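You operate a simulated robot arm through the tools that you are given. There is no shell and no other tool. Be economical: measure what you need, move in short steps, check, and stop when the job is done.

You are at the controls of a simulated two-armed robot. One attempt, no reset.

JOB
Put the band of the order card's size on the green pairs and stand them in the black tray.
Fine: clamp them before the band goes on, free the jig lever after; the other band stays put. Set down upright: green pairs. Where these are worked on the way, their far stop is far enough and under half their travel is too little: jig lever.

It is judged by the outcome, as a careful person would: the job done as asked, and still so three seconds after it is handed in. It fails if anything else is knocked over, pushed out of place, dropped, spilled or broken.

ROBOT AND FRAMES
Two 6-joint arms with two-finger grippers on one trunk, on a base that drives. Base frame: it is fixed to the floor where the robot stands at the start and does not move with it; the origin is under the middle of the robot, x ahead of it, y to its left, z up; the surface under the hand at the start is at about z = 0.825. Lengths are in m, angles in degrees, forces in N, time in s.
The left shoulder is at the start at [0.07, 0.148, 1.39], the right one opposite. With the tool pointing down near the work surface each hand reaches from about 0.38 to 0.66 m from the robot's upright axis, wherever it stands, measured 20 degrees to its own side. Places, roughly: green pairs (6x6x12 cm) [0.6, -0.2, 0.9]; inside of the black tray [0.5, -0.5, 0.8]; jig lever [0.5, -0.2, 0.9]. Payload 2.45 kg a hand.
The TCP of each hand is the grasp point between the finger pads, 0.03 m short of the fingertips. In the tool frame z runs along the fingers and y along their closing line. The gripper opens to 0.106 m. The gripper's body begins 0.079 m behind the TCP.
Orientation is that of the tool frame in the base frame, as [roll, pitch, yaw] about the fixed x, y, z axes, in that order (R = Rz(yaw) Ry(pitch) Rx(roll)). With the fingers straight down and closing along the base's y, the tool's x points along the base's -x, its y along +y and its z along -z.

CONTROLS
- The arms move only by the tool step_arm. It takes "left_rows", "right_rows" or both (then of equal length, played together; a hand with none holds still); each is a list of rows, each a list of 7 numbers: the shift along the tool's x, y, z in units of 100 mm (1.0 is 100 mm), then the turn, a rotation vector about the tool's x, y, z in units of 45 degrees (1.0 is 45 degrees), then the finger opening in m, from 0 to 0.106. In form: [[tx, ty, tz, wx, wy, wz, grip], ...]. A call has 1 to 8 rows; each row is the pose to reach, as a shift and turn from the pose commanded when the call began, along the tool's axes at that moment. A call with a number of a shift or a turn outside -1 to 1 is refused whole. Rows are played at 5 a second. More than 0.05 m and 8.6 degrees between two rows, or a gripper value outside its range, and nothing of the call is played. A pose out of reach is approached as far as the arm can. The call stops where the force on the tool passes 40 N (or 10 N more than at its start, if that is more) or the arm is blocked; 0.2 s more then pass. Each finger travels about 0.072 m/s and halts on what it meets, pressing with about 27 N; the grip force reading is that of the motor and also rises with nothing between the fingers. The clock runs only during rows and for 0.2 s after the last one: add rows that repeat a pose to give the fingers time. The reply holds the time, the measured pose of the TCP, the force on the tool along the base axes, the opening and the grip force, in the units named above and with some noise, with the torque about the TCP (base axes, N m) and any sound that the robot's microphone picked up.
- Cameras (640 x 400 px; columns grow to the right, rows downward): "scene" is now at [0.1254, -0.0316, 1.6032]; the picture's right is [-0.37, -0.93, 0.00], its down [-0.67, 0.27, -0.70] and it looks along [0.65, -0.26, -0.72] (base axes); focal length 258 px, centre (320, 200). "left" rides on the left gripper at [0.076, 0.002, -0.106] in its tool frame; the picture's right is [-0.02, 1.00, 0.00], its down [-0.78, -0.02, -0.62] and it looks along [-0.62, -0.01, 0.78] (tool axes); focal length 247 px, centre (320, 200). "right" rides on the right gripper at [0.076, -0.002, -0.106] in its tool frame; the picture's right is [0.02, 1.00, 0.00], its down [-0.78, 0.02, -0.62] and it looks along [-0.62, 0.01, 0.78] (tool axes); focal length 247 px, centre (320, 200). There is no depth. A picture from a camera that has moved, and an enlarged one, comes with that camera's place and axes in the base frame and with its lens.
- get_image(camera): a new picture of that camera. It takes no simulated time.
- slide_trunk(by): slides the trunk up (or, below 0, down) by that many m; the arms and the scene camera ride with it, the base frame stays. It gives what a move gives, with no picture.
- base_move(legs): drives the robot by 1 to 6 legs, each [ahead, left, turn to the left] in m, m and degrees, along the robot's own axes; the way and the turn of a leg run together, so that a leg with both is an arc; at most 1.5 m and 180 degrees a leg. The arms and the cameras ride along, it lands a little off, and it stops where it bumps. It gives what a move gives.
- aim_head(pan, tilt): turns the head with the scene camera to pan (to the left, within 86 degrees either way) and tilt (down, from -29 to 69), counted from straight ahead of the robot. It gives what a move gives.
- close_up(camera, box): a new picture of the part [left, top, right, bottom] of that camera's present view, enlarged. It takes no simulated time.
- hand_in(): hands the job in; it is judged then, once.

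Work in short steps. Places have to be worked out from the pictures, the camera data and where the tool is seen: move nearer, look again, correct. Check each grasp and each placing, and mend what went wrong. You have 120 turns and 100 pictures in all, those below and enlarged ones among them. Open the grippers and draw the arms clear of the work before you hand the job in, unless the task says otherwise; then end with one line.

The tools are called after "Emit:" by a JSON object that holds its "name" and its "arguments". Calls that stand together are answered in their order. step_arm: Moves the arms, as the interface text tells. Its arguments: {"type":"object","properties":{"left_rows":{"type":"array"},"right_rows":{"type":"array"}},"required":[]} The other tools are called the same way: slide_trunk (by) slides the trunk up or down; base_move (legs) drives the base; aim_head (pan, tilt) turns the head that bears the scene camera; get_image (camera) takes a picture; close_up (camera, box) takes an enlarged picture of a part of a camera's view; hand_in () hands the job in.

At the start:

```text
time: 0.0
left_position: [0.6035, -0.0264, 1.3803]
left_ee_rot: [179.9, -0.1, -179.9]
left_wrist_force: [0.3, 0.0, 0.0]
left_ft_torque: [0.01, -0.01, -0.01]
left_grip_width: 0.1059
left_grasp_force: 0.1
right_position: [0.4464, -0.406, 1.1957]
right_ee_rot: [179.9, 0.0, 180.0]
right_wrist_force: [0.1, -0.3, -0.5]
right_ft_torque: [-0.02, -0.01, -0.03]
right_grip_width: 0.1054
right_grasp_force: 0.1
trunk travel left (down, up): [-0.863, 0.077]
robot x, y, heading: [-0.0031, -0.0015, -0.1]
head pan, tilt: [-21.7, 45.7]
```

scene: 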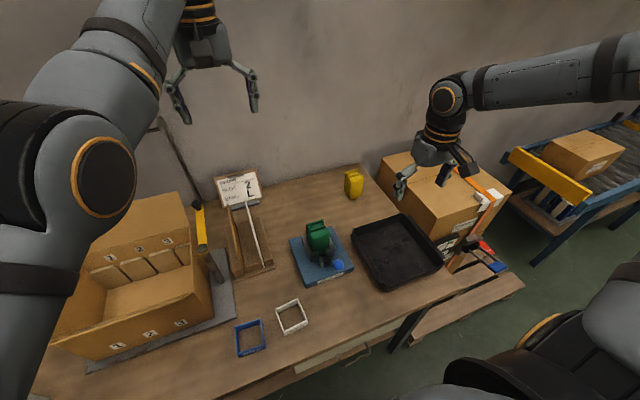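
right: 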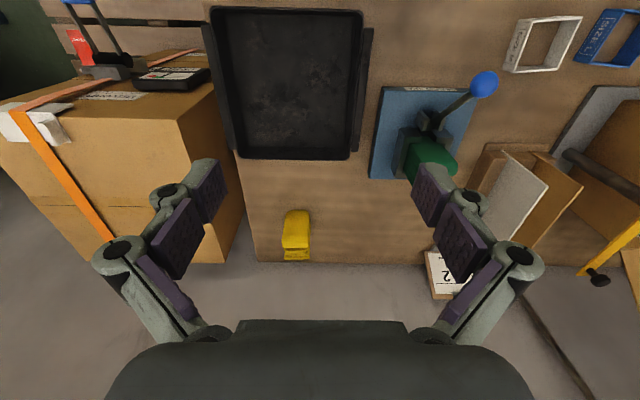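
left: 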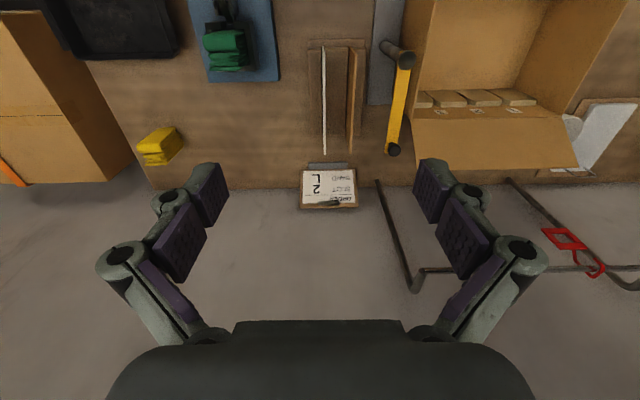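

The card, the jig and the two bands need a closer look. I'll enlarge each of them.

Emit:
{"name": "close_up", "arguments": {"camera": "scene", "box": [200, 160, 280, 210]}}

Emit:
{"name": "close_up", "arguments": {"camera": "scene", "box": [270, 200, 370, 300]}}

Emit:
{"name": "close_up", "arguments": {"camera": "scene", "box": [220, 290, 320, 365]}}

Emit:
{"name": "close_up", "arguments": {"camera": "right", "box": [350, 60, 510, 210]}}

```text
8.00 times, centred on (240, 185) of scene
camera zoom: at [0.1254, -0.0316, 1.6032], right [-0.37, -0.93, 0.0], down [-0.67, 0.27, -0.7], along [0.65, -0.26, -0.72], focal length 2066 px, centre (960, 320)
```

zoom: 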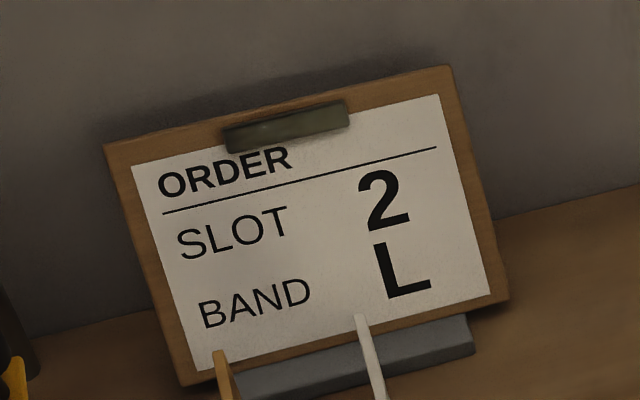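

```text
4.00 times, centred on (320, 250) of scene
camera zoom: at [0.1254, -0.0316, 1.6032], right [-0.37, -0.93, 0.0], down [-0.67, 0.27, -0.7], along [0.65, -0.26, -0.72], focal length 1033 px, centre (320, 0)
```

zoom: 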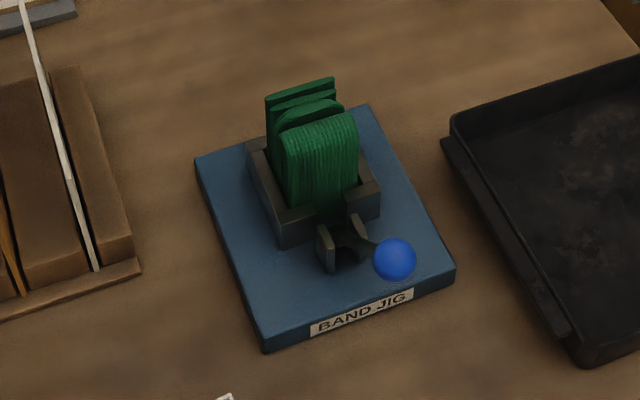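

```text
5.33 times, centred on (270, 328) of scene
camera zoom: at [0.1254, -0.0316, 1.6032], right [-0.37, -0.93, 0.0], down [-0.67, 0.27, -0.7], along [0.65, -0.26, -0.72], focal length 1377 px, centre (587, -480)
```

zoom: 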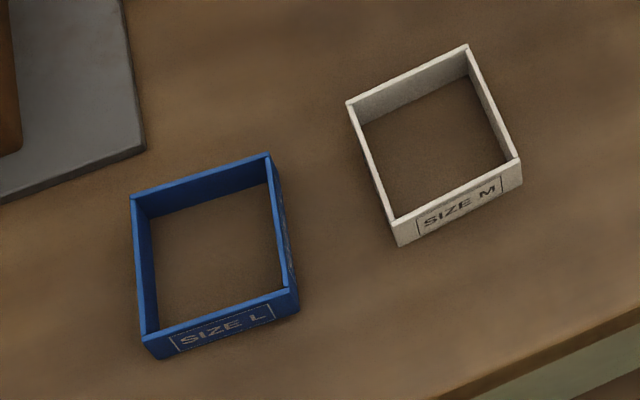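

```text
2.67 times, centred on (430, 135) of right
camera zoom: at [0.3709, -0.4089, 1.3017], right [-0.02, 1.0, 0.0], down [0.78, 0.02, 0.62], along [0.62, 0.01, -0.78], focal length 659 px, centre (27, 373)
```

zoom: 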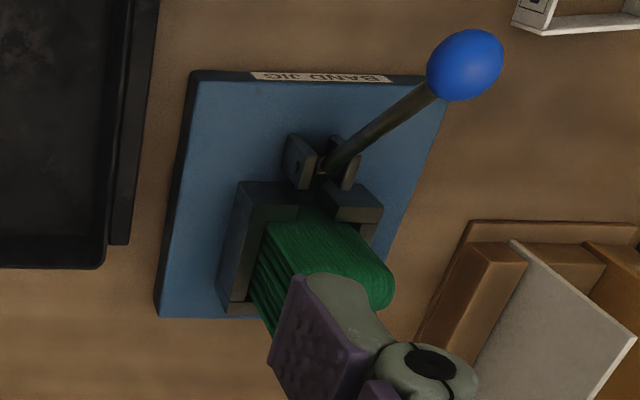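

The order card says band L, which is the blue band. I put it near (0.40, 0.06). The lever knob is near (0.44, -0.21, 0.984), and the jig base runs from x 0.48 to 0.67. I'll bring both hands closer to look.

Emit:
{"name": "step_arm", "arguments": {"right_rows": [[0.05, 0.4, 0.05, 0, 0, 0, 0.106], [0.1, 0.8, 0.1, 0, 0, 0, 0.106], [0.1, 1.0, 0.2, 0, 0, 0, 0.106], [0.1, 1.0, 0.3, 0, 0, 0, 0.106]], "left_rows": [[0.25, 0.25, 0.25, 0, 0, 0, 0.106], [0.5, 0.5, 0.5, 0, 0, 0, 0.106], [0.75, 0.7, 0.75, 0, 0, 0, 0.106], [1.0, 0.9, 1.0, 0, 0, 0, 0.106]]}}

Emit:
{"name": "get_image", "arguments": {"camera": "right"}}

Emit:
{"name": "get_image", "arguments": {"camera": "scene"}}

```text
time: 1.0
left_position: [0.6271, -0.0019, 1.3403]
left_ee_rot: [179.7, -0.2, -180.0]
left_wrist_force: [0.3, 0.1, 0.8]
left_ft_torque: [0.01, 0.0, 0.01]
left_grip_width: 0.1059
left_grasp_force: 0.1
left hand out of reach, approached as far as the arm can: row 1, 2, 3, 4
right_position: [0.4309, -0.3149, 1.1655]
right_ee_rot: [179.8, 0.0, 180.0]
right_wrist_force: [-1.1, -0.5, 0.1]
right_ft_torque: [0.01, 0.0, 0.01]
right_grip_width: 0.1057
right_grasp_force: 0.0
right hand out of reach, approached as far as the arm can: row 3, 4
trunk travel left (down, up): [-0.863, 0.077]
robot x, y, heading: [-0.0021, 0.0028, 0.3]
head pan, tilt: [-21.7, 45.7]
```

```text
92 pictures are left
camera right: at [0.3565, -0.3176, 1.2713], right [-0.02, 1.0, 0.0], down [0.78, 0.01, 0.62], along [0.62, 0.02, -0.78], focal length 247 px, centre (320, 200)
```

right: 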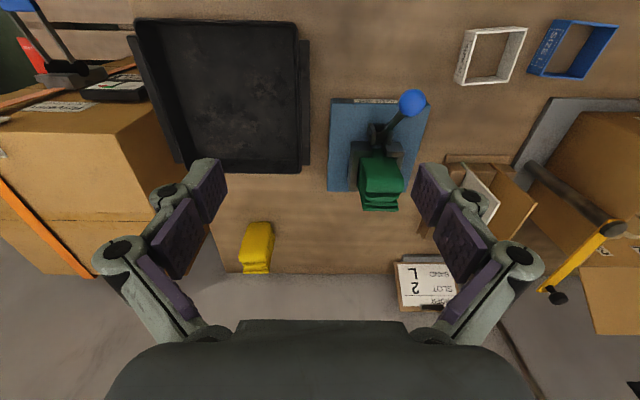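

```text
91 pictures are left
camera scene: at [0.1256, -0.0342, 1.6032], right [-0.37, -0.93, 0.0], down [-0.67, 0.27, -0.7], along [0.65, -0.26, -0.72], focal length 258 px, centre (320, 200)
```

scene: 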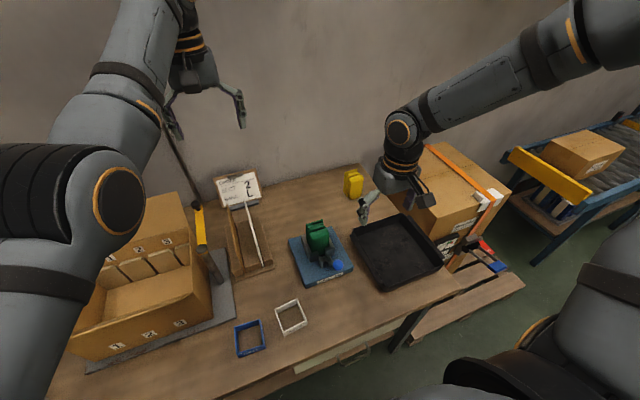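

High and close-in poses are out of reach, so I'll keep the hands low. Next, a zoomed look at the jig from this new view.

Emit:
{"name": "close_up", "arguments": {"camera": "right", "box": [310, 80, 450, 220]}}

Emit:
{"name": "close_up", "arguments": {"camera": "scene", "box": [280, 210, 370, 290]}}

Emit:
{"name": "get_image", "arguments": {"camera": "left"}}

```text
2.86 times, centred on (380, 150) of right
camera zoom: at [0.3565, -0.3176, 1.2713], right [-0.02, 1.0, 0.0], down [0.78, 0.01, 0.62], along [0.62, 0.02, -0.78], focal length 706 px, centre (149, 343)
```

zoom: 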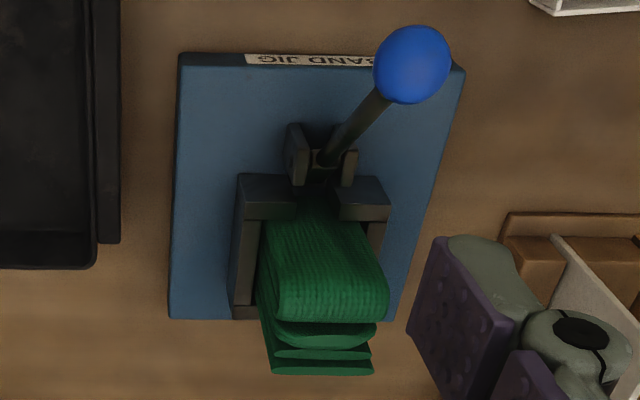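

```text
5.00 times, centred on (325, 250) of scene
camera zoom: at [0.1256, -0.0342, 1.6032], right [-0.37, -0.93, 0.0], down [-0.67, 0.27, -0.7], along [0.65, -0.26, -0.72], focal length 1291 px, centre (295, -50)
```

zoom: 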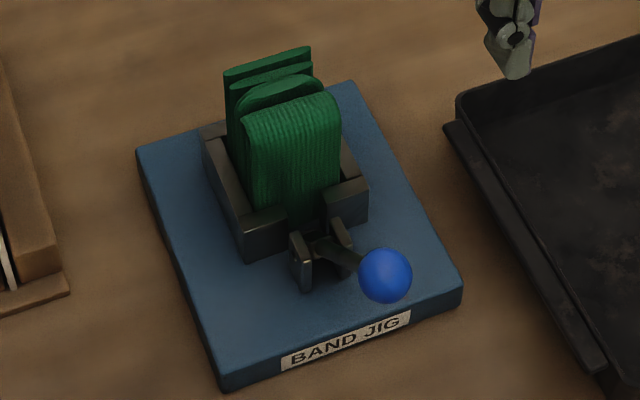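

```text
88 pictures are left
camera left: at [0.5511, -0.0007, 1.4466], right [0.02, 1.0, 0.0], down [0.78, -0.02, 0.62], along [0.62, -0.01, -0.79], focal length 247 px, centre (320, 200)
```

left: 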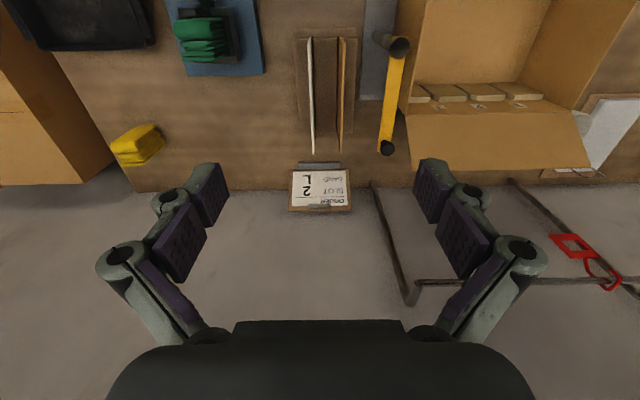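

The lever pivots near (0.525, -0.204, 0.88) and leans about 40° toward the robot, knob up. I'll bring the right hand down and over the knob, staying above it.

Emit:
{"name": "step_arm", "arguments": {"right_rows": [[0, 0.1, 0.4, 0, 0, 0, 0.106], [0, 0.3, 0.8, 0, 0, 0, 0.106], [-0.05, 0.65, 0.95, 0, 0, 0, 0.106], [-0.1, 1.0, 0.95, 0, 0, 0, 0.106], [-0.1, 1.0, 0.95, 0, 0, 0, 0.106]]}}

Emit:
{"name": "get_image", "arguments": {"camera": "right"}}

Emit:
{"name": "get_image", "arguments": {"camera": "scene"}}

```text
time: 2.2
left_position: [0.6274, -0.0007, 1.3407]
left_ee_rot: [179.9, -0.2, 179.9]
left_wrist_force: [-0.4, 0.0, -0.9]
left_ft_torque: [0.03, 0.0, 0.0]
left_grip_width: 0.1059
left_grasp_force: 0.0
right_position: [0.395, -0.2962, 1.086]
right_ee_rot: [179.9, 0.1, -180.0]
right_wrist_force: [-0.2, -0.3, -0.8]
right_ft_torque: [0.0, 0.01, 0.01]
right_grip_width: 0.1061
right_grasp_force: 0.0
right hand out of reach, approached as far as the arm can: row 1, 2, 3, 4, 5
trunk travel left (down, up): [-0.863, 0.077]
robot x, y, heading: [-0.0012, -0.0004, 0.1]
head pan, tilt: [-21.7, 45.7]
```

```text
87 pictures are left
camera right: at [0.3196, -0.2975, 1.1917], right [-0.02, 1.0, 0.0], down [0.78, 0.02, 0.62], along [0.62, 0.01, -0.78], focal length 247 px, centre (320, 200)
```

right: 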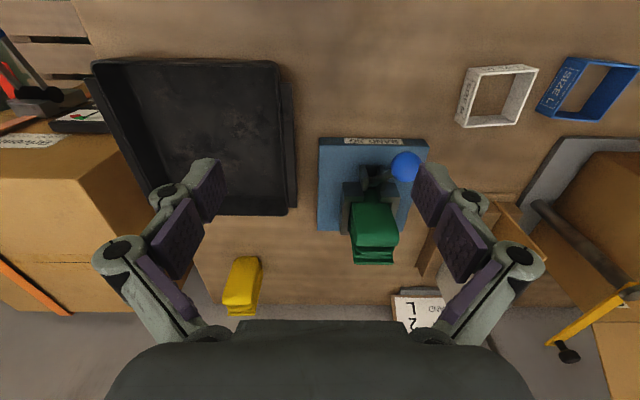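

```text
86 pictures are left
camera scene: at [0.1262, -0.0325, 1.6031], right [-0.37, -0.93, 0.0], down [-0.67, 0.27, -0.7], along [0.65, -0.26, -0.72], focal length 258 px, centre (320, 200)
```

scene: 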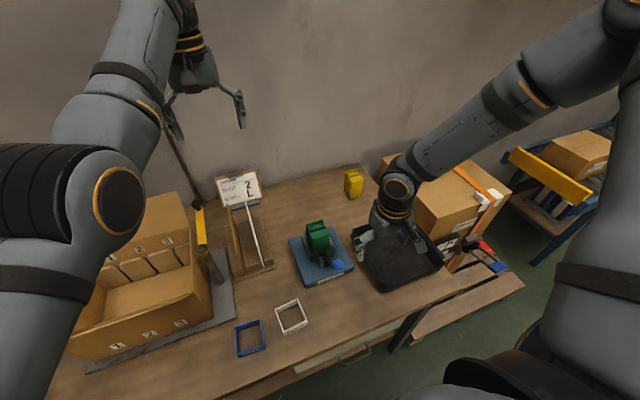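

The right hand is too close to its shoulder here. I'll back the base off 0.1 m to get room for the lever.

Emit:
{"name": "base_move", "arguments": {"legs": [[-0.1, 0, 0]]}}

```text
time: 3.4
left_position: [0.5344, 0.0002, 1.337]
left_ee_rot: [179.9, -0.5, 179.9]
left_wrist_force: [0.8, -0.3, -0.4]
left_ft_torque: [0.01, 0.06, 0.01]
left_grip_width: 0.106
left_grasp_force: 0.1
right_position: [0.2992, -0.2951, 1.084]
right_ee_rot: [179.9, -0.2, 180.0]
right_wrist_force: [0.4, -0.3, -0.9]
right_ft_torque: [0.01, 0.04, 0.02]
right_grip_width: 0.1062
right_grasp_force: 0.1
trunk travel left (down, up): [-0.863, 0.077]
robot x, y, heading: [-0.0996, -0.0039, -0.4]
head pan, tilt: [-21.7, 45.7]
```

Now I'll move the right hand toward a spot above the knob.

Emit:
{"name": "step_arm", "arguments": {"right_rows": [[-0.4, 0.2, 0, 0, 0, 0, 0.106], [-0.8, 0.5, 0, 0, 0, 0, 0.106], [-1.0, 0.85, 0, 0, 0, 0, 0.106], [-1.0, 0.85, 0, 0, 0, 0, 0.106]]}}

Emit:
{"name": "get_image", "arguments": {"camera": "right"}}

```text
time: 4.3
left_position: [0.528, -0.001, 1.3415]
left_ee_rot: [179.9, -0.3, 180.0]
left_wrist_force: [-0.9, -1.0, 0.5]
left_ft_torque: [0.02, -0.01, 0.01]
left_grip_width: 0.1061
left_grasp_force: 0.1
right_position: [0.3183, -0.3103, 1.1027]
right_ee_rot: [179.9, 0.1, 179.9]
right_wrist_force: [0.3, 0.4, -0.2]
right_ft_torque: [0.02, 0.01, -0.01]
right_grip_width: 0.106
right_grasp_force: 0.0
right hand out of reach, approached as far as the arm can: row 1, 2, 3, 4
trunk travel left (down, up): [-0.863, 0.077]
robot x, y, heading: [-0.1023, -0.0032, 0.1]
head pan, tilt: [-21.7, 45.7]
```

```text
85 pictures are left
camera right: at [0.2436, -0.3127, 1.2073], right [-0.02, 1.0, 0.0], down [0.78, 0.01, 0.62], along [0.62, 0.01, -0.78], focal length 247 px, centre (320, 200)
```

right: 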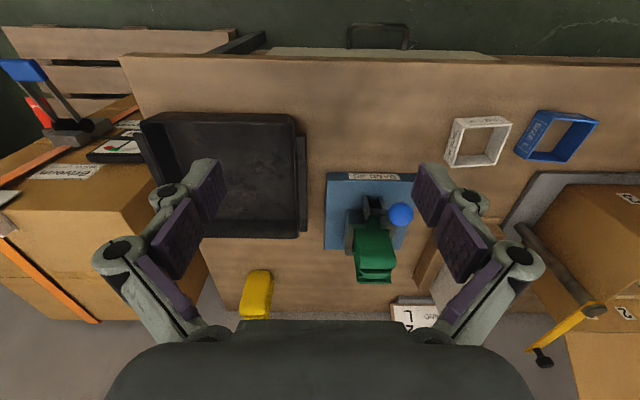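

The hand always stalls at about the same angle around its shoulder, so this may be a joint limit. I'll test by moving straight forward and down only.

Emit:
{"name": "step_arm", "arguments": {"right_rows": [[-0.3, 0, 0.2, 0, 0, 0, 0.106], [-0.6, 0, 0.4, 0, 0, 0, 0.106], [-0.6, 0, 0.4, 0, 0, 0, 0.106]]}}

```text
time: 5.2
left_position: [0.5274, -0.0004, 1.3402]
left_ee_rot: [179.8, -0.3, 179.9]
left_wrist_force: [-0.1, -0.3, 0.3]
left_ft_torque: [0.01, 0.04, -0.02]
left_grip_width: 0.1059
left_grasp_force: 0.1
right_position: [0.3507, -0.3407, 1.0709]
right_ee_rot: [179.9, 0.1, 179.8]
right_wrist_force: [0.4, -0.3, -0.3]
right_ft_torque: [0.0, -0.03, -0.01]
right_grip_width: 0.1058
right_grasp_force: 0.0
right hand out of reach, approached as far as the arm can: row 1, 2, 3
trunk travel left (down, up): [-0.863, 0.077]
robot x, y, heading: [-0.0935, -0.0005, -0.1]
head pan, tilt: [-21.7, 45.7]
```

Forward motion is limited too, and the hand slid sideways. That points to a wrist limit tied to the tool's yaw, so I'll test with a yaw turn.

Emit:
{"name": "step_arm", "arguments": {"right_rows": [[0, 0, 0, 0, 0, -0.18, 0.106], [0, 0, 0, 0, 0, -0.36, 0.106], [-0.2, 0.2, 0, 0, 0, -0.54, 0.106], [-0.4, 0.4, 0, 0, 0, -0.54, 0.106], [-0.4, 0.4, 0, 0, 0, -0.54, 0.106]]}}

Emit:
{"name": "get_image", "arguments": {"camera": "scene"}}

```text
time: 6.3
left_position: [0.5282, -0.0011, 1.34]
left_ee_rot: [179.9, -0.2, 180.0]
left_wrist_force: [0.4, 0.5, 0.4]
left_ft_torque: [0.0, -0.02, 0.02]
left_grip_width: 0.1058
left_grasp_force: 0.2
right_position: [0.3528, -0.3426, 1.0728]
right_ee_rot: [179.8, 0.2, -155.9]
right_wrist_force: [0.0, -0.2, -0.3]
right_ft_torque: [0.0, 0.0, -0.01]
right_grip_width: 0.1059
right_grasp_force: 0.0
right hand out of reach, approached as far as the arm can: row 3, 4, 5
trunk travel left (down, up): [-0.863, 0.077]
robot x, y, heading: [-0.1013, -0.0015, -0.2]
head pan, tilt: [-21.7, 45.7]
```

```text
84 pictures are left
camera scene: at [0.0261, -0.0319, 1.6032], right [-0.37, -0.93, 0.0], down [-0.67, 0.27, -0.7], along [0.65, -0.26, -0.72], focal length 258 px, centre (320, 200)
```

scene: 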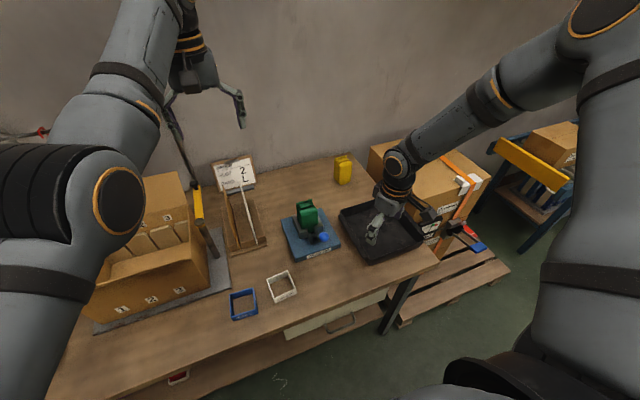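

Yaw isn't the cause. The stated reach only holds near the surface, so I'll descend to about z = 0.98 in free space, turn the yaw back, and test moving inward there.

Emit:
{"name": "step_arm", "arguments": {"right_rows": [[0, 0, 0.3, 0, 0, 0.18, 0.106], [0, 0, 0.6, 0, 0, 0.36, 0.106], [0, 0, 0.9, 0, 0, 0.54, 0.106], [-0.1, 0.2, 0.9, 0, 0, 0.54, 0.106], [-0.25, 0.4, 0.9, 0, 0, 0.54, 0.106], [-0.25, 0.4, 0.9, 0, 0, 0.54, 0.106]]}}

```text
time: 7.8
left_position: [0.5287, -0.0021, 1.3402]
left_ee_rot: [179.9, -0.1, 180.0]
left_wrist_force: [0.8, -0.4, 0.1]
left_ft_torque: [-0.02, 0.04, -0.02]
left_grip_width: 0.1061
left_grasp_force: 0.1
right_position: [0.3253, -0.3416, 0.9977]
right_ee_rot: [179.9, 0.1, 179.8]
right_wrist_force: [0.0, 0.3, 0.5]
right_ft_torque: [-0.02, 0.04, -0.01]
right_grip_width: 0.1058
right_grasp_force: 0.1
right hand out of reach, approached as far as the arm can: row 1, 2, 3, 4, 5, 6
trunk travel left (down, up): [-0.863, 0.077]
robot x, y, heading: [-0.0987, 0.0016, -0.0]
head pan, tilt: [-21.7, 45.7]
```

The limit seems to push the hand outward. I'll go out, up a little, forward, then try inward at a longer radius, and see which rows fail.

Emit:
{"name": "step_arm", "arguments": {"right_rows": [[0, -0.4, -0.2, 0, 0, 0, 0.106], [0, -0.8, -0.4, 0, 0, 0, 0.106], [-0.4, -0.8, -0.5, 0, 0, 0, 0.106], [-0.8, -0.8, -0.5, 0, 0, 0, 0.106], [-1.0, -0.5, -0.5, 0, 0, 0, 0.106], [-1.0, -0.1, -0.5, 0, 0, 0, 0.106], [-1.0, 0.3, -0.5, 0, 0, 0, 0.106]]}}

```text
time: 9.3
left_position: [0.5291, 0.0008, 1.3412]
left_ee_rot: [180.0, -0.4, 180.0]
left_wrist_force: [0.9, 0.5, -0.2]
left_ft_torque: [0.01, 0.02, -0.01]
left_grip_width: 0.1059
left_grasp_force: 0.0
right_position: [0.3739, -0.3628, 1.0655]
right_ee_rot: [-179.9, 0.2, 179.9]
right_wrist_force: [1.1, 0.0, 0.5]
right_ft_torque: [-0.04, 0.02, -0.02]
right_grip_width: 0.106
right_grasp_force: 0.1
right hand out of reach, approached as far as the arm can: row 5, 6, 7
trunk travel left (down, up): [-0.863, 0.077]
robot x, y, heading: [-0.0987, 0.0002, -0.2]
head pan, tilt: [-21.7, 45.7]
```

Only inward rows fail. I'll check whether that limit loosens nearer the surface by going out, down to z ≈ 0.93 above the tray, then inward.

Emit:
{"name": "step_arm", "arguments": {"right_rows": [[-0.1, -0.4, 0.2, 0, 0, 0, 0.106], [-0.3, -0.7, 0.6, 0, 0, 0, 0.106], [-0.3, -0.7, 1.0, 0, 0, 0, 0.106], [-0.6, -0.7, 1.0, 0, 0, 0, 0.106], [-0.6, -0.5, 1.0, 0, 0, 0, 0.106], [-0.6, -0.25, 1.0, 0, 0, 0, 0.106]]}}

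Emit:
{"name": "get_image", "arguments": {"camera": "scene"}}

```text
refused: row 2 steps farther than a row can; nothing moved
```

```text
83 pictures are left
camera scene: at [0.0268, -0.0295, 1.6032], right [-0.37, -0.93, 0.0], down [-0.67, 0.27, -0.7], along [0.65, -0.26, -0.72], focal length 258 px, centre (320, 200)
```

scene: 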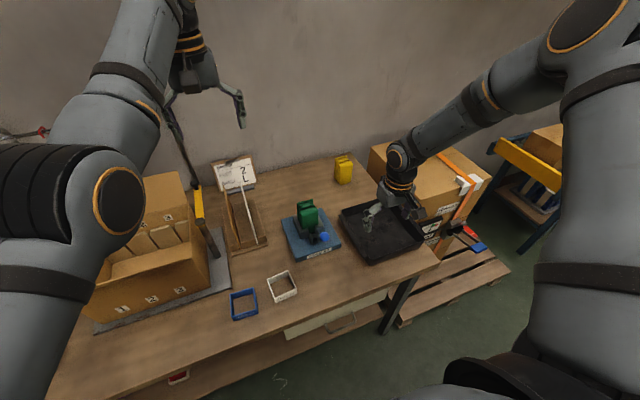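

That was refused because one step was too large, so I'll repeat it with smaller steps.

Emit:
{"name": "step_arm", "arguments": {"right_rows": [[-0.1, -0.35, 0.2, 0, 0, 0, 0.106], [-0.2, -0.6, 0.5, 0, 0, 0, 0.106], [-0.3, -0.7, 0.9, 0, 0, 0, 0.106], [-0.6, -0.7, 1.0, 0, 0, 0, 0.106], [-0.6, -0.5, 1.0, 0, 0, 0, 0.106], [-0.6, -0.25, 1.0, 0, 0, 0, 0.106]]}}

```text
time: 10.8
left_position: [0.5297, -0.001, 1.3399]
left_ee_rot: [179.9, -0.2, 179.9]
left_wrist_force: [0.2, -0.1, 0.3]
left_ft_torque: [-0.01, 0.0, -0.01]
left_grip_width: 0.1062
left_grasp_force: 0.1
right_position: [0.3947, -0.4221, 0.9822]
right_ee_rot: [179.9, 0.2, 179.9]
right_wrist_force: [0.4, 0.7, 0.4]
right_ft_torque: [-0.03, -0.01, -0.03]
right_grip_width: 0.1059
right_grasp_force: 0.1
right hand out of reach, approached as far as the arm can: row 3, 4, 5, 6
trunk travel left (down, up): [-0.863, 0.077]
robot x, y, heading: [-0.1016, 0.0003, -0.0]
head pan, tilt: [-21.7, 45.7]
```

The right arm's inward limit is real in its present posture. I'll test the left arm, which starts reaching across the middle, by moving it down.

Emit:
{"name": "step_arm", "arguments": {"left_rows": [[0, 0, 0.4, 0, 0, 0, 0.106], [0, 0, 0.8, 0, 0, 0, 0.106], [0, -0.3, 1.0, 0, 0, 0, 0.106], [0, -0.6, 1.0, 0, 0, 0, 0.106]], "right_rows": [[0, -0.2, -0.3, 0, 0, 0, 0.106], [0, -0.2, -0.6, 0, 0, 0, 0.106], [0, -0.2, -0.9, 0, 0, 0, 0.106], [0, -0.2, -0.9, 0, 0, 0, 0.106]]}}

```text
time: 11.8
left_position: [0.5365, -0.0339, 1.2432]
left_ee_rot: [180.0, -0.2, 179.7]
left_wrist_force: [0.1, 0.2, 0.3]
left_ft_torque: [0.01, 0.02, 0.01]
left_grip_width: 0.1059
left_grasp_force: 0.0
left hand out of reach, approached as far as the arm can: row 1, 2, 3, 4
right_position: [0.3936, -0.4421, 1.0723]
right_ee_rot: [179.9, 0.1, 179.9]
right_wrist_force: [0.6, -0.6, 0.0]
right_ft_torque: [0.01, 0.0, -0.04]
right_grip_width: 0.106
right_grasp_force: 0.1
trunk travel left (down, up): [-0.863, 0.077]
robot x, y, heading: [-0.0995, 0.0009, -0.3]
head pan, tilt: [-21.7, 45.7]
```

Both arms act as if stuck at a posture barrier rather than at true reach. I'll test whether tilting the right tool about its x axis lets it pass inward.

Emit:
{"name": "step_arm", "arguments": {"right_rows": [[0, 0, 0, 0.18, 0, 0, 0.106], [0, 0, 0, 0.36, 0, 0, 0.106], [0, 0, 0, 0.54, 0, 0, 0.106], [0, 0.3, 0, 0.54, 0, 0, 0.106], [0, 0.6, 0, 0.54, 0, 0, 0.106], [0, 0.95, 0, 0.54, 0, 0, 0.106], [0, 1.0, 0, 0.54, 0, 0, 0.106]]}}

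```text
time: 13.3
left_position: [0.5368, -0.0315, 1.2422]
left_ee_rot: [-180.0, -0.2, 179.7]
left_wrist_force: [-0.7, -0.5, -0.1]
left_ft_torque: [0.0, -0.01, -0.02]
left_grip_width: 0.1062
left_grasp_force: 0.1
right_position: [0.3355, -0.4194, 1.0872]
right_ee_rot: [-155.8, 0.1, 179.8]
right_wrist_force: [-0.4, 0.5, 0.5]
right_ft_torque: [0.01, -0.01, -0.02]
right_grip_width: 0.1059
right_grasp_force: 0.1
right hand out of reach, approached as far as the arm can: row 3, 4, 5, 6, 7
trunk travel left (down, up): [-0.863, 0.077]
robot x, y, heading: [-0.0981, -0.0027, 0.2]
head pan, tilt: [-21.7, 45.7]
```

A +x tilt makes it worse, so the limit is on the wrist's position: this arm must work farther out to its own side. I'll turn the base left so the jig lies there. First I'll straighten and lift the hands for clearance.

Emit:
{"name": "step_arm", "arguments": {"right_rows": [[0, -0.2, 0, -0.18, 0, 0, 0.106], [0, -0.4, -0.2, -0.36, 0, 0, 0.106], [0, -0.5, -0.5, -0.54, 0, 0, 0.106], [0, -0.5, -0.8, -0.54, 0, 0, 0.106]], "left_rows": [[0, 0, -0.3, 0, 0, 0, 0.106], [0, 0, -0.6, 0, 0, 0, 0.106], [0, 0, -1.0, 0, 0, 0, 0.106], [0, 0, -1.0, 0, 0, 0, 0.106]]}}

Emit:
{"name": "base_move", "arguments": {"legs": [[0, 0, 25]]}}

Emit:
{"name": "get_image", "arguments": {"camera": "right"}}

Emit:
{"name": "get_image", "arguments": {"camera": "scene"}}

```text
time: 14.3
left_position: [0.5219, -0.0172, 1.3373]
left_ee_rot: [180.0, -0.2, 179.8]
left_wrist_force: [0.1, 1.2, -0.7]
left_ft_torque: [-0.03, 0.0, 0.02]
left_grip_width: 0.1059
left_grasp_force: 0.1
left hand out of reach, approached as far as the arm can: row 1, 2, 3, 4
right_position: [0.3355, -0.4303, 1.1827]
right_ee_rot: [179.9, 0.1, 180.0]
right_wrist_force: [-0.6, 0.8, 0.7]
right_ft_torque: [0.01, -0.03, 0.0]
right_grip_width: 0.1058
right_grasp_force: 0.1
trunk travel left (down, up): [-0.863, 0.077]
robot x, y, heading: [-0.1006, 0.0005, -0.1]
head pan, tilt: [-21.7, 45.7]
```

```text
time: 16.0
left_position: [0.4737, 0.2437, 1.3366]
left_ee_rot: [179.9, -0.2, -155.1]
left_wrist_force: [0.1, -0.5, 0.0]
left_ft_torque: [0.01, -0.01, 0.01]
left_grip_width: 0.106
left_grasp_force: 0.2
right_position: [0.4778, -0.2088, 1.1828]
right_ee_rot: [180.0, 0.0, -155.2]
right_wrist_force: [-0.3, 0.7, -0.3]
right_ft_torque: [0.01, 0.02, 0.02]
right_grip_width: 0.1057
right_grasp_force: 0.1
trunk travel left (down, up): [-0.863, 0.077]
robot x, y, heading: [-0.0992, 0.001, 25.2]
head pan, tilt: [-21.7, 45.7]
```

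```text
82 pictures are left
camera right: at [0.4101, -0.2436, 1.2877], right [-0.44, 0.9, 0.0], down [0.7, 0.34, 0.62], along [0.56, 0.28, -0.78], focal length 247 px, centre (320, 200)
```

right: 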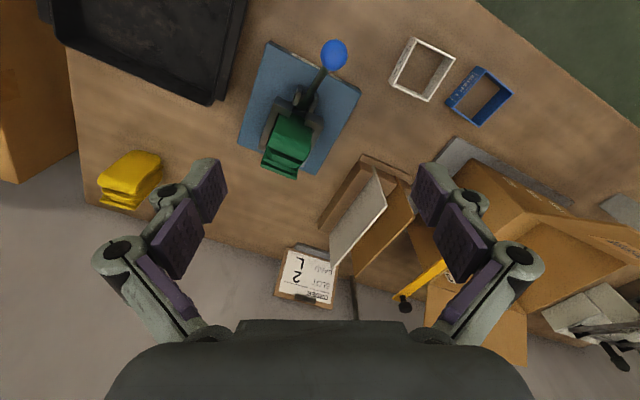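

```text
81 pictures are left
camera scene: at [0.0271, 0.0221, 1.6032], right [0.05, -1.0, 0.0], down [-0.72, -0.04, -0.7], along [0.7, 0.04, -0.72], focal length 258 px, centre (320, 200)
```

scene: 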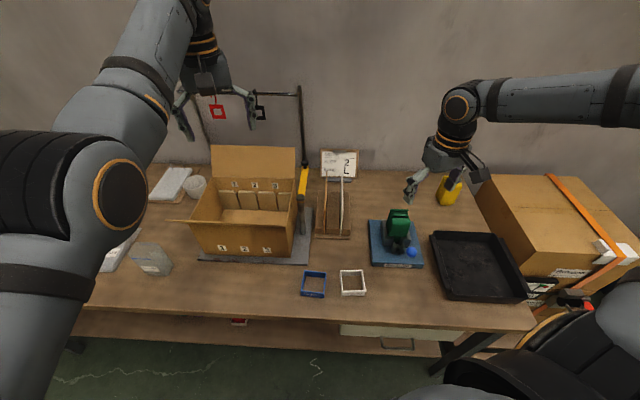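

The hand is now above the jig. I'll square its yaw to 180° and descend to z ≈ 1.08 over the knob.

Emit:
{"name": "step_arm", "arguments": {"right_rows": [[0.1, 0.05, 0.25, 0, 0, 0.14, 0.106], [0.2, 0.1, 0.5, 0, 0, 0.28, 0.106], [0.3, 0.15, 0.75, 0, 0, 0.42, 0.106], [0.34, 0.16, 1.0, 0, 0, 0.55, 0.106]]}}

Emit:
{"name": "get_image", "arguments": {"camera": "right"}}

Emit:
{"name": "close_up", "arguments": {"camera": "scene", "box": [350, 160, 450, 280]}}

```text
time: 17.0
left_position: [0.4733, 0.2469, 1.3366]
left_ee_rot: [180.0, -0.2, -155.1]
left_wrist_force: [-0.2, 0.4, 0.2]
left_ft_torque: [0.0, -0.01, 0.03]
left_grip_width: 0.106
left_grasp_force: 0.1
right_position: [0.4404, -0.206, 1.0807]
right_ee_rot: [179.9, 0.0, 180.0]
right_wrist_force: [1.2, 0.2, -0.2]
right_ft_torque: [-0.04, -0.01, 0.01]
right_grip_width: 0.1058
right_grasp_force: 0.1
trunk travel left (down, up): [-0.863, 0.077]
robot x, y, heading: [-0.1031, -0.0034, 25.0]
head pan, tilt: [-21.7, 45.7]
```

```text
80 pictures are left
camera right: at [0.365, -0.2081, 1.1871], right [-0.02, 1.0, 0.0], down [0.78, 0.02, 0.62], along [0.62, 0.01, -0.78], focal length 247 px, centre (320, 200)
```

right: 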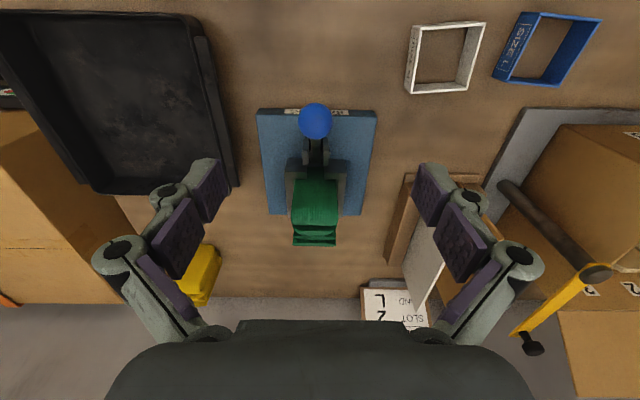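

```text
3.33 times, centred on (400, 220) of scene
camera zoom: at [0.0277, 0.0248, 1.6032], right [0.06, -1.0, 0.0], down [-0.72, -0.04, -0.7], along [0.7, 0.04, -0.72], focal length 861 px, centre (53, 133)
```

zoom: 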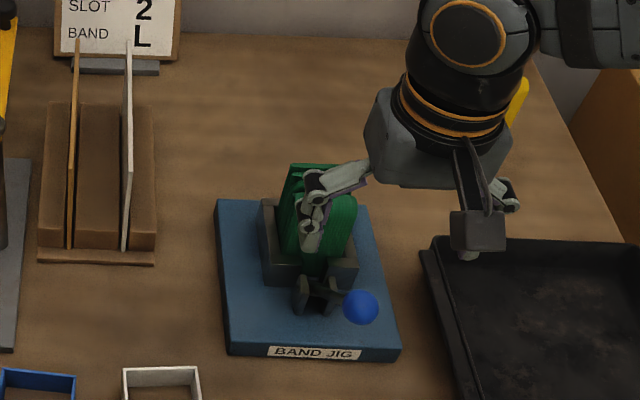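

The view confirms the knob at (0.441, -0.211, 0.984) and the jig as nearly axis-aligned. I'll descend around the knob and close on it.

Emit:
{"name": "step_arm", "arguments": {"right_rows": [[0, -0.05, 0.35, 0, 0, 0, 0.106], [0, -0.05, 0.7, 0, 0, 0, 0.106], [0, -0.05, 0.97, 0, 0, 0, 0.106], [0, -0.05, 0.97, 0, 0, 0, 0.026], [0, -0.05, 0.97, 0, 0, 0, 0.026], [0, -0.05, 0.97, 0, 0, 0, 0.026], [0, -0.05, 0.97, 0, 0, 0, 0.026]]}}

Emit:
{"name": "close_up", "arguments": {"camera": "right", "box": [220, 80, 420, 280]}}

Emit:
{"name": "close_up", "arguments": {"camera": "scene", "box": [350, 160, 450, 280]}}

```text
time: 18.6
left_position: [0.4738, 0.2468, 1.3355]
left_ee_rot: [-180.0, -0.2, -155.2]
left_wrist_force: [0.9, 0.0, 0.4]
left_ft_torque: [0.0, 0.01, 0.02]
left_grip_width: 0.1059
left_grasp_force: 0.0
right_position: [0.4404, -0.2117, 0.986]
right_ee_rot: [179.9, 0.0, -179.9]
right_wrist_force: [-0.7, 10.6, -1.3]
right_ft_torque: [0.03, 0.1, 0.03]
right_grip_width: 0.0325
right_grasp_force: 5.2
trunk travel left (down, up): [-0.863, 0.077]
robot x, y, heading: [-0.0973, -0.0005, 24.7]
head pan, tilt: [-21.7, 45.7]
```

```text
2.00 times, centred on (320, 180) of right
camera zoom: at [0.3639, -0.2143, 1.0917], right [-0.02, 1.0, 0.0], down [0.78, 0.02, 0.62], along [0.62, 0.02, -0.78], focal length 494 px, centre (320, 240)
```

zoom: 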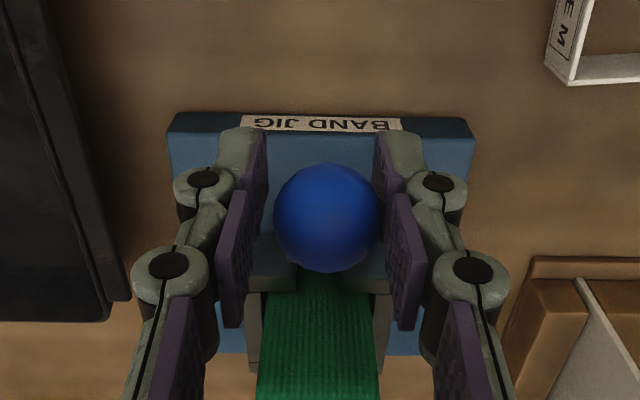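

```text
3.33 times, centred on (400, 220) of scene
camera zoom: at [0.0268, 0.0257, 1.6032], right [0.06, -1.0, 0.0], down [-0.72, -0.04, -0.7], along [0.7, 0.04, -0.72], focal length 861 px, centre (53, 133)
```

zoom: 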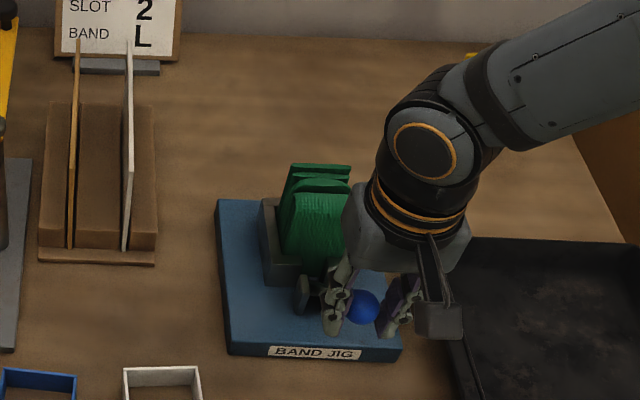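

The knob is gripped at 0.0325 m. I'll try a small swing along the arc toward the robot and down, and read the force.

Emit:
{"name": "step_arm", "arguments": {"right_rows": [[0.05, 0, 0.04, 0, 0, 0, 0.02], [0.1, 0, 0.08, 0, 0, 0, 0.02], [0.15, 0, 0.13, 0, 0, 0, 0.02], [0.15, 0, 0.13, 0, 0, 0, 0.02]]}}

Emit:
{"name": "close_up", "arguments": {"camera": "right", "box": [220, 80, 420, 280]}}

```text
time: 19.6
left_position: [0.4742, 0.2483, 1.3356]
left_ee_rot: [179.9, -0.2, -155.1]
left_wrist_force: [-1.0, 0.2, -0.3]
left_ft_torque: [0.02, 0.02, 0.0]
left_grip_width: 0.106
left_grasp_force: 0.1
right_position: [0.4238, -0.2103, 0.9729]
right_ee_rot: [-180.0, 0.0, -179.9]
right_wrist_force: [3.9, 12.0, 1.6]
right_ft_torque: [0.01, -0.09, 0.07]
right_grip_width: 0.0291
right_grasp_force: 5.6
trunk travel left (down, up): [-0.863, 0.077]
robot x, y, heading: [-0.0983, 0.0006, 25.0]
head pan, tilt: [-21.7, 45.7]
```

```text
2.00 times, centred on (320, 180) of right
camera zoom: at [0.3495, -0.2128, 1.0787], right [-0.02, 1.0, 0.0], down [0.78, 0.02, 0.62], along [0.62, 0.01, -0.78], focal length 494 px, centre (320, 240)
```

zoom: 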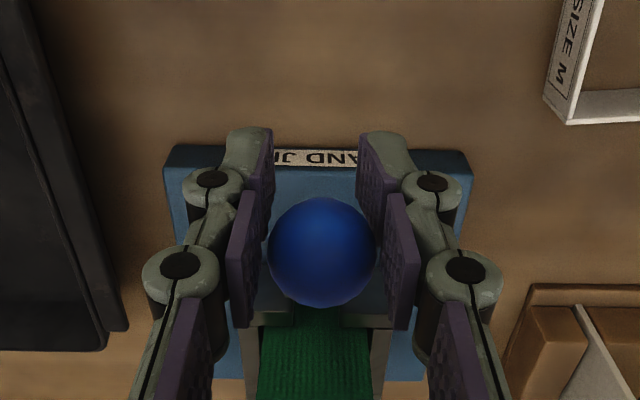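

The knob moved about 4° with only about 4 N on the tool, so this direction is free. I'll carry on along the arc.

Emit:
{"name": "step_arm", "arguments": {"right_rows": [[0.06, 0, 0.06, 0, 0, 0, 0.015], [0.12, 0, 0.13, 0, 0, 0, 0.015], [0.17, 0, 0.2, 0, 0, 0, 0.015], [0.22, 0, 0.28, 0, 0, 0, 0.015], [0.22, 0, 0.28, 0, 0, 0, 0.015]]}}

Emit:
{"name": "close_up", "arguments": {"camera": "right", "box": [220, 80, 420, 280]}}

Emit:
{"name": "close_up", "arguments": {"camera": "scene", "box": [350, 160, 450, 280]}}

```text
time: 20.8
left_position: [0.4727, 0.248, 1.3349]
left_ee_rot: [-180.0, -0.4, -155.0]
left_wrist_force: [-0.3, 0.8, 0.4]
left_ft_torque: [0.0, 0.02, 0.01]
left_grip_width: 0.1059
left_grasp_force: 0.0
right_position: [0.4011, -0.2092, 0.9441]
right_ee_rot: [-180.0, -0.1, -179.9]
right_wrist_force: [3.1, 13.5, -0.3]
right_ft_torque: [-0.09, -0.05, 0.1]
right_grip_width: 0.027
right_grasp_force: 44.2
trunk travel left (down, up): [-0.863, 0.077]
robot x, y, heading: [-0.0992, 0.0008, 25.1]
head pan, tilt: [-21.7, 45.7]
```

```text
2.00 times, centred on (320, 180) of right
camera zoom: at [0.3271, -0.212, 1.0499], right [-0.02, 1.0, 0.0], down [0.78, 0.02, 0.62], along [0.62, 0.01, -0.78], focal length 494 px, centre (320, 240)
```

zoom: 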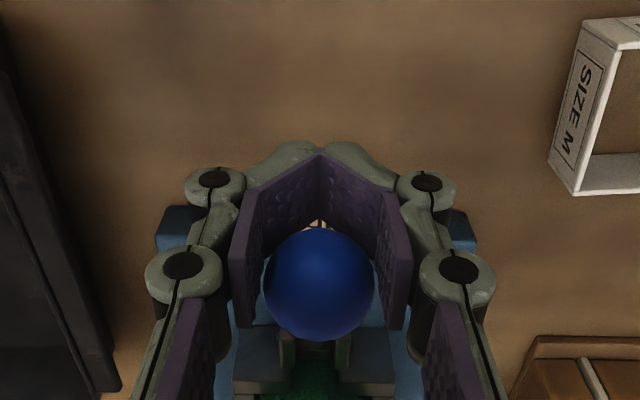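

```text
3.33 times, centred on (400, 220) of scene
camera zoom: at [0.0276, 0.0275, 1.603], right [0.06, -1.0, 0.0], down [-0.72, -0.04, -0.7], along [0.7, 0.04, -0.72], focal length 861 px, centre (53, 133)
```

zoom: 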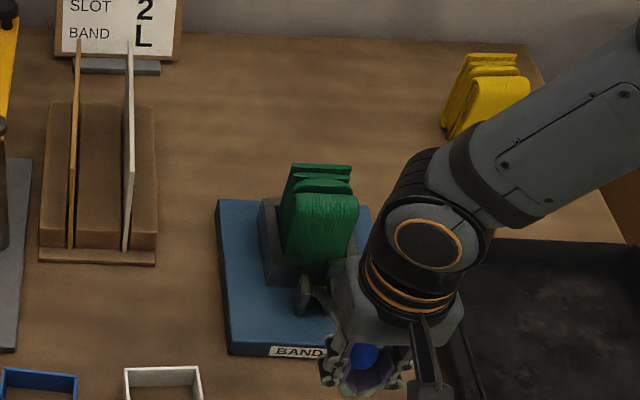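

The lever has swung to about 55° from vertical, and the fingertips have slipped under the knob. From here pressing down from above works better, so I'll open, rise clear and close the fingers above it.

Emit:
{"name": "step_arm", "arguments": {"right_rows": [[0, 0, 0, 0, 0, 0, 0.09], [0, 0, 0, 0, 0, 0, 0.09], [0, 0, 0, 0, 0, 0, 0.09], [0, 0, -0.4, 0, 0, 0, 0.09], [0, 0, -0.8, 0, 0, 0, 0.09], [-0.1, 0, -1.0, 0, 0, 0, 0.05], [-0.1, 0, -1.0, 0, 0, 0, 0.0], [-0.1, 0, -1.0, 0, 0, 0, 0.0]]}}

Emit:
{"name": "close_up", "arguments": {"camera": "right", "box": [220, 80, 420, 280]}}

```text
time: 22.6
left_position: [0.4725, 0.2437, 1.3369]
left_ee_rot: [179.9, -0.1, -155.0]
left_wrist_force: [0.1, -0.5, -0.5]
left_ft_torque: [0.0, -0.01, -0.01]
left_grip_width: 0.106
left_grasp_force: 0.0
right_position: [0.412, -0.209, 1.0419]
right_ee_rot: [179.9, 0.0, -180.0]
right_wrist_force: [0.0, -0.1, -0.2]
right_ft_torque: [-0.02, -0.02, 0.0]
right_grip_width: 0.0002
right_grasp_force: 12.0
right hand out of reach, approached as far as the arm can: row 5, 6, 7, 8
trunk travel left (down, up): [-0.863, 0.077]
robot x, y, heading: [-0.1032, -0.006, 24.9]
head pan, tilt: [-21.7, 45.7]
```

```text
2.00 times, centred on (320, 180) of right
camera zoom: at [0.3371, -0.2115, 1.1482], right [-0.02, 1.0, 0.0], down [0.78, 0.02, 0.62], along [0.62, 0.02, -0.78], focal length 494 px, centre (320, 240)
```

zoom: 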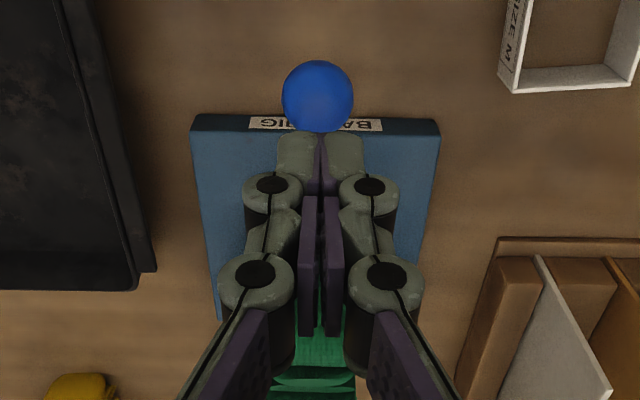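

The knob held its place at (0.415, -0.212, 0.957). Now I'll press it down with closed fingers, following the arc.

Emit:
{"name": "step_arm", "arguments": {"right_rows": [[0, -0.03, 0.2, 0, 0, 0, 0], [0, -0.03, 0.4, 0, 0, 0, 0], [0.06, -0.03, 0.5, 0, 0, 0, 0], [0.09, -0.03, 0.6, 0, 0, 0, 0], [0.13, -0.03, 0.71, 0, 0, 0, 0], [0.16, -0.03, 0.82, 0, 0, 0, 0], [0.19, -0.03, 0.91, 0, 0, 0, 0], [0.2, -0.03, 1.0, 0, 0, 0, 0]]}}

Emit:
{"name": "get_image", "arguments": {"camera": "right"}}

Emit:
{"name": "close_up", "arguments": {"camera": "scene", "box": [350, 160, 450, 280]}}

```text
time: 24.4
left_position: [0.474, 0.2442, 1.336]
left_ee_rot: [179.9, -0.2, -155.0]
left_wrist_force: [-0.2, -0.1, -0.2]
left_ft_torque: [-0.02, 0.0, 0.0]
left_grip_width: 0.106
left_grasp_force: 0.0
right_position: [0.3944, -0.2109, 0.9427]
right_ee_rot: [179.7, 0.0, -179.9]
right_wrist_force: [0.3, -0.4, -0.6]
right_ft_torque: [-0.02, -0.02, 0.0]
right_grip_width: 0.0
right_grasp_force: 28.9
trunk travel left (down, up): [-0.863, 0.077]
robot x, y, heading: [-0.0974, -0.0025, 24.8]
head pan, tilt: [-21.7, 45.7]
```

```text
72 pictures are left
camera right: at [0.3198, -0.2133, 1.0479], right [-0.02, 1.0, 0.0], down [0.78, 0.02, 0.62], along [0.62, 0.02, -0.78], focal length 247 px, centre (320, 200)
```

right: 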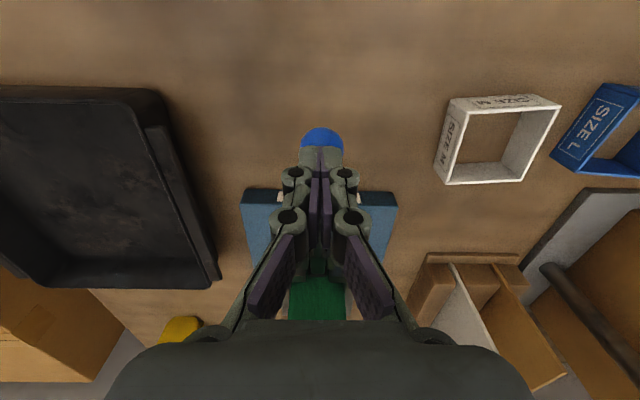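

```text
3.33 times, centred on (400, 220) of scene
camera zoom: at [0.0278, 0.0243, 1.6031], right [0.06, -1.0, 0.0], down [-0.72, -0.04, -0.7], along [0.7, 0.04, -0.72], focal length 861 px, centre (53, 133)
```

zoom: 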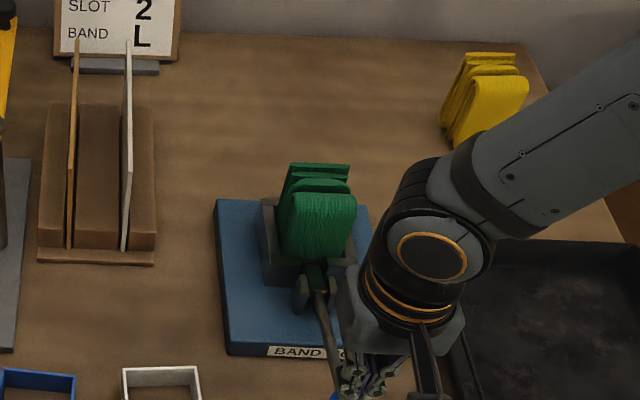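

The lever is now near horizontal and the pad is entering the stack. I'll keep pressing down until the stop pushes back.

Emit:
{"name": "step_arm", "arguments": {"right_rows": [[0.03, 0, 0.06, 0, 0, 0, 0], [0.03, 0, 0.12, 0, 0, 0, 0], [0.03, 0, 0.18, 0, 0, 0, 0], [0.03, 0, 0.24, 0, 0, 0, 0], [0.02, 0, 0.3, 0, 0, 0, 0], [0.01, 0, 0.36, 0, 0, 0, 0], [0.0, 0, 0.42, 0, 0, 0, 0], [0, 0, 0.48, 0, 0, 0, 0]]}}

Emit:
{"name": "close_up", "arguments": {"camera": "right", "box": [220, 80, 420, 280]}}

Emit:
{"name": "close_up", "arguments": {"camera": "scene", "box": [350, 160, 450, 280]}}

```text
time: 25.7
left_position: [0.4685, 0.2458, 1.339]
left_ee_rot: [-180.0, 0.0, -155.0]
left_wrist_force: [0.4, -1.3, 0.0]
left_ft_torque: [0.01, -0.01, -0.01]
left_grip_width: 0.1059
left_grasp_force: 0.0
right_position: [0.3911, -0.2092, 0.9218]
right_ee_rot: [179.8, 0.8, 180.0]
right_wrist_force: [-3.8, -1.6, 27.8]
right_ft_torque: [0.01, 0.04, -0.01]
right_grip_width: 0.0061
right_grasp_force: 28.1
right hand out of reach, approached as far as the arm can: row 5, 6
trunk travel left (down, up): [-0.863, 0.077]
robot x, y, heading: [-0.0984, -0.0017, 24.9]
head pan, tilt: [-21.7, 45.7]
stopped in row 6 (right hand): the force on the tool passed its limit at 43 N (the readings are from after the stop); the commanded pose is now the measured one
```

```text
2.00 times, centred on (320, 180) of right
camera zoom: at [0.3148, -0.2131, 1.0264], right [-0.02, 1.0, 0.0], down [0.78, 0.02, 0.63], along [0.63, 0.02, -0.78], focal length 494 px, centre (320, 240)
```

zoom: 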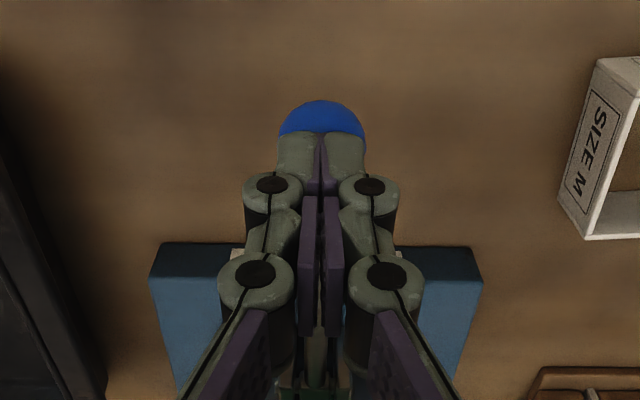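

```text
3.33 times, centred on (400, 220) of scene
camera zoom: at [0.0207, 0.0248, 1.6039], right [0.05, -1.0, 0.0], down [-0.71, -0.04, -0.7], along [0.7, 0.04, -0.71], focal length 861 px, centre (53, 133)
```

zoom: 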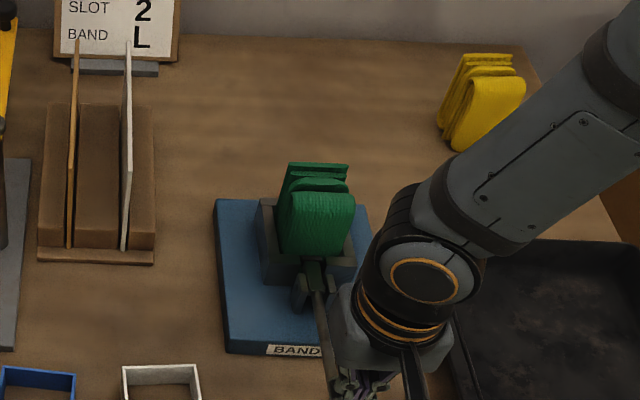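

About 43 N at the knob means the lever is at its far stop, roughly horizontal after a swing of about 50°. I'll lift off and check the jig.

Emit:
{"name": "step_arm", "arguments": {"right_rows": [[0, 0, -0.3, 0, 0, 0, 0], [-0.05, -0.2, -0.6, 0, 0, 0, 0], [-0.2, -0.5, -0.95, 0, 0, 0, 0.05], [-0.25, -0.7, -1.0, 0, 0, 0, 0.09]]}}

Emit:
{"name": "get_image", "arguments": {"camera": "right"}}

Emit:
{"name": "close_up", "arguments": {"camera": "scene", "box": [350, 180, 450, 280]}}

```text
time: 26.7
left_position: [0.4756, 0.2471, 1.3343]
left_ee_rot: [179.9, -0.3, -155.1]
left_wrist_force: [0.0, 0.7, 0.0]
left_ft_torque: [-0.06, 0.02, 0.02]
left_grip_width: 0.1061
left_grasp_force: 0.1
right_position: [0.415, -0.2333, 0.9913]
right_ee_rot: [179.9, 0.2, -179.8]
right_wrist_force: [0.1, -0.6, 0.4]
right_ft_torque: [-0.05, 0.03, 0.01]
right_grip_width: 0.0718
right_grasp_force: 0.2
right hand out of reach, approached as far as the arm can: row 3, 4
trunk travel left (down, up): [-0.863, 0.077]
robot x, y, heading: [-0.096, -0.001, 24.7]
head pan, tilt: [-21.7, 45.7]
```

```text
68 pictures are left
camera right: at [0.3394, -0.2371, 1.0971], right [-0.02, 1.0, 0.0], down [0.78, 0.02, 0.62], along [0.62, 0.02, -0.78], focal length 247 px, centre (320, 200)
```

right: 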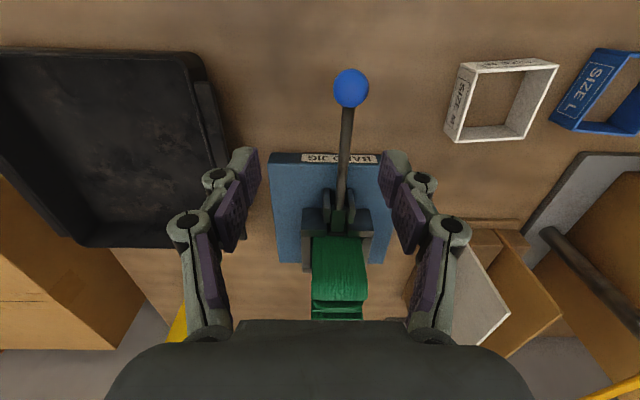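

```text
4.00 times, centred on (400, 230) of scene
camera zoom: at [0.0306, 0.0266, 1.6028], right [0.06, -1.0, 0.0], down [-0.72, -0.04, -0.7], along [0.69, 0.04, -0.72], focal length 1033 px, centre (0, 80)
```

zoom: 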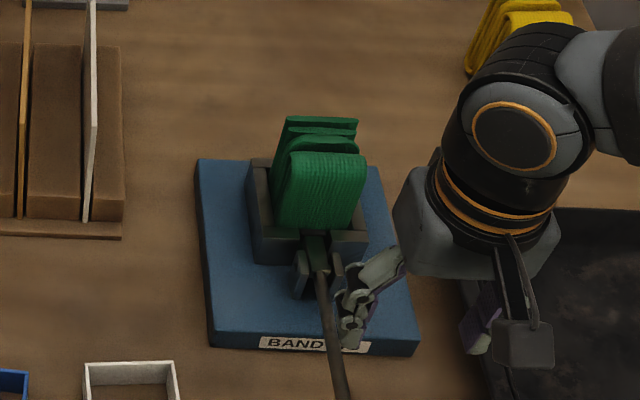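

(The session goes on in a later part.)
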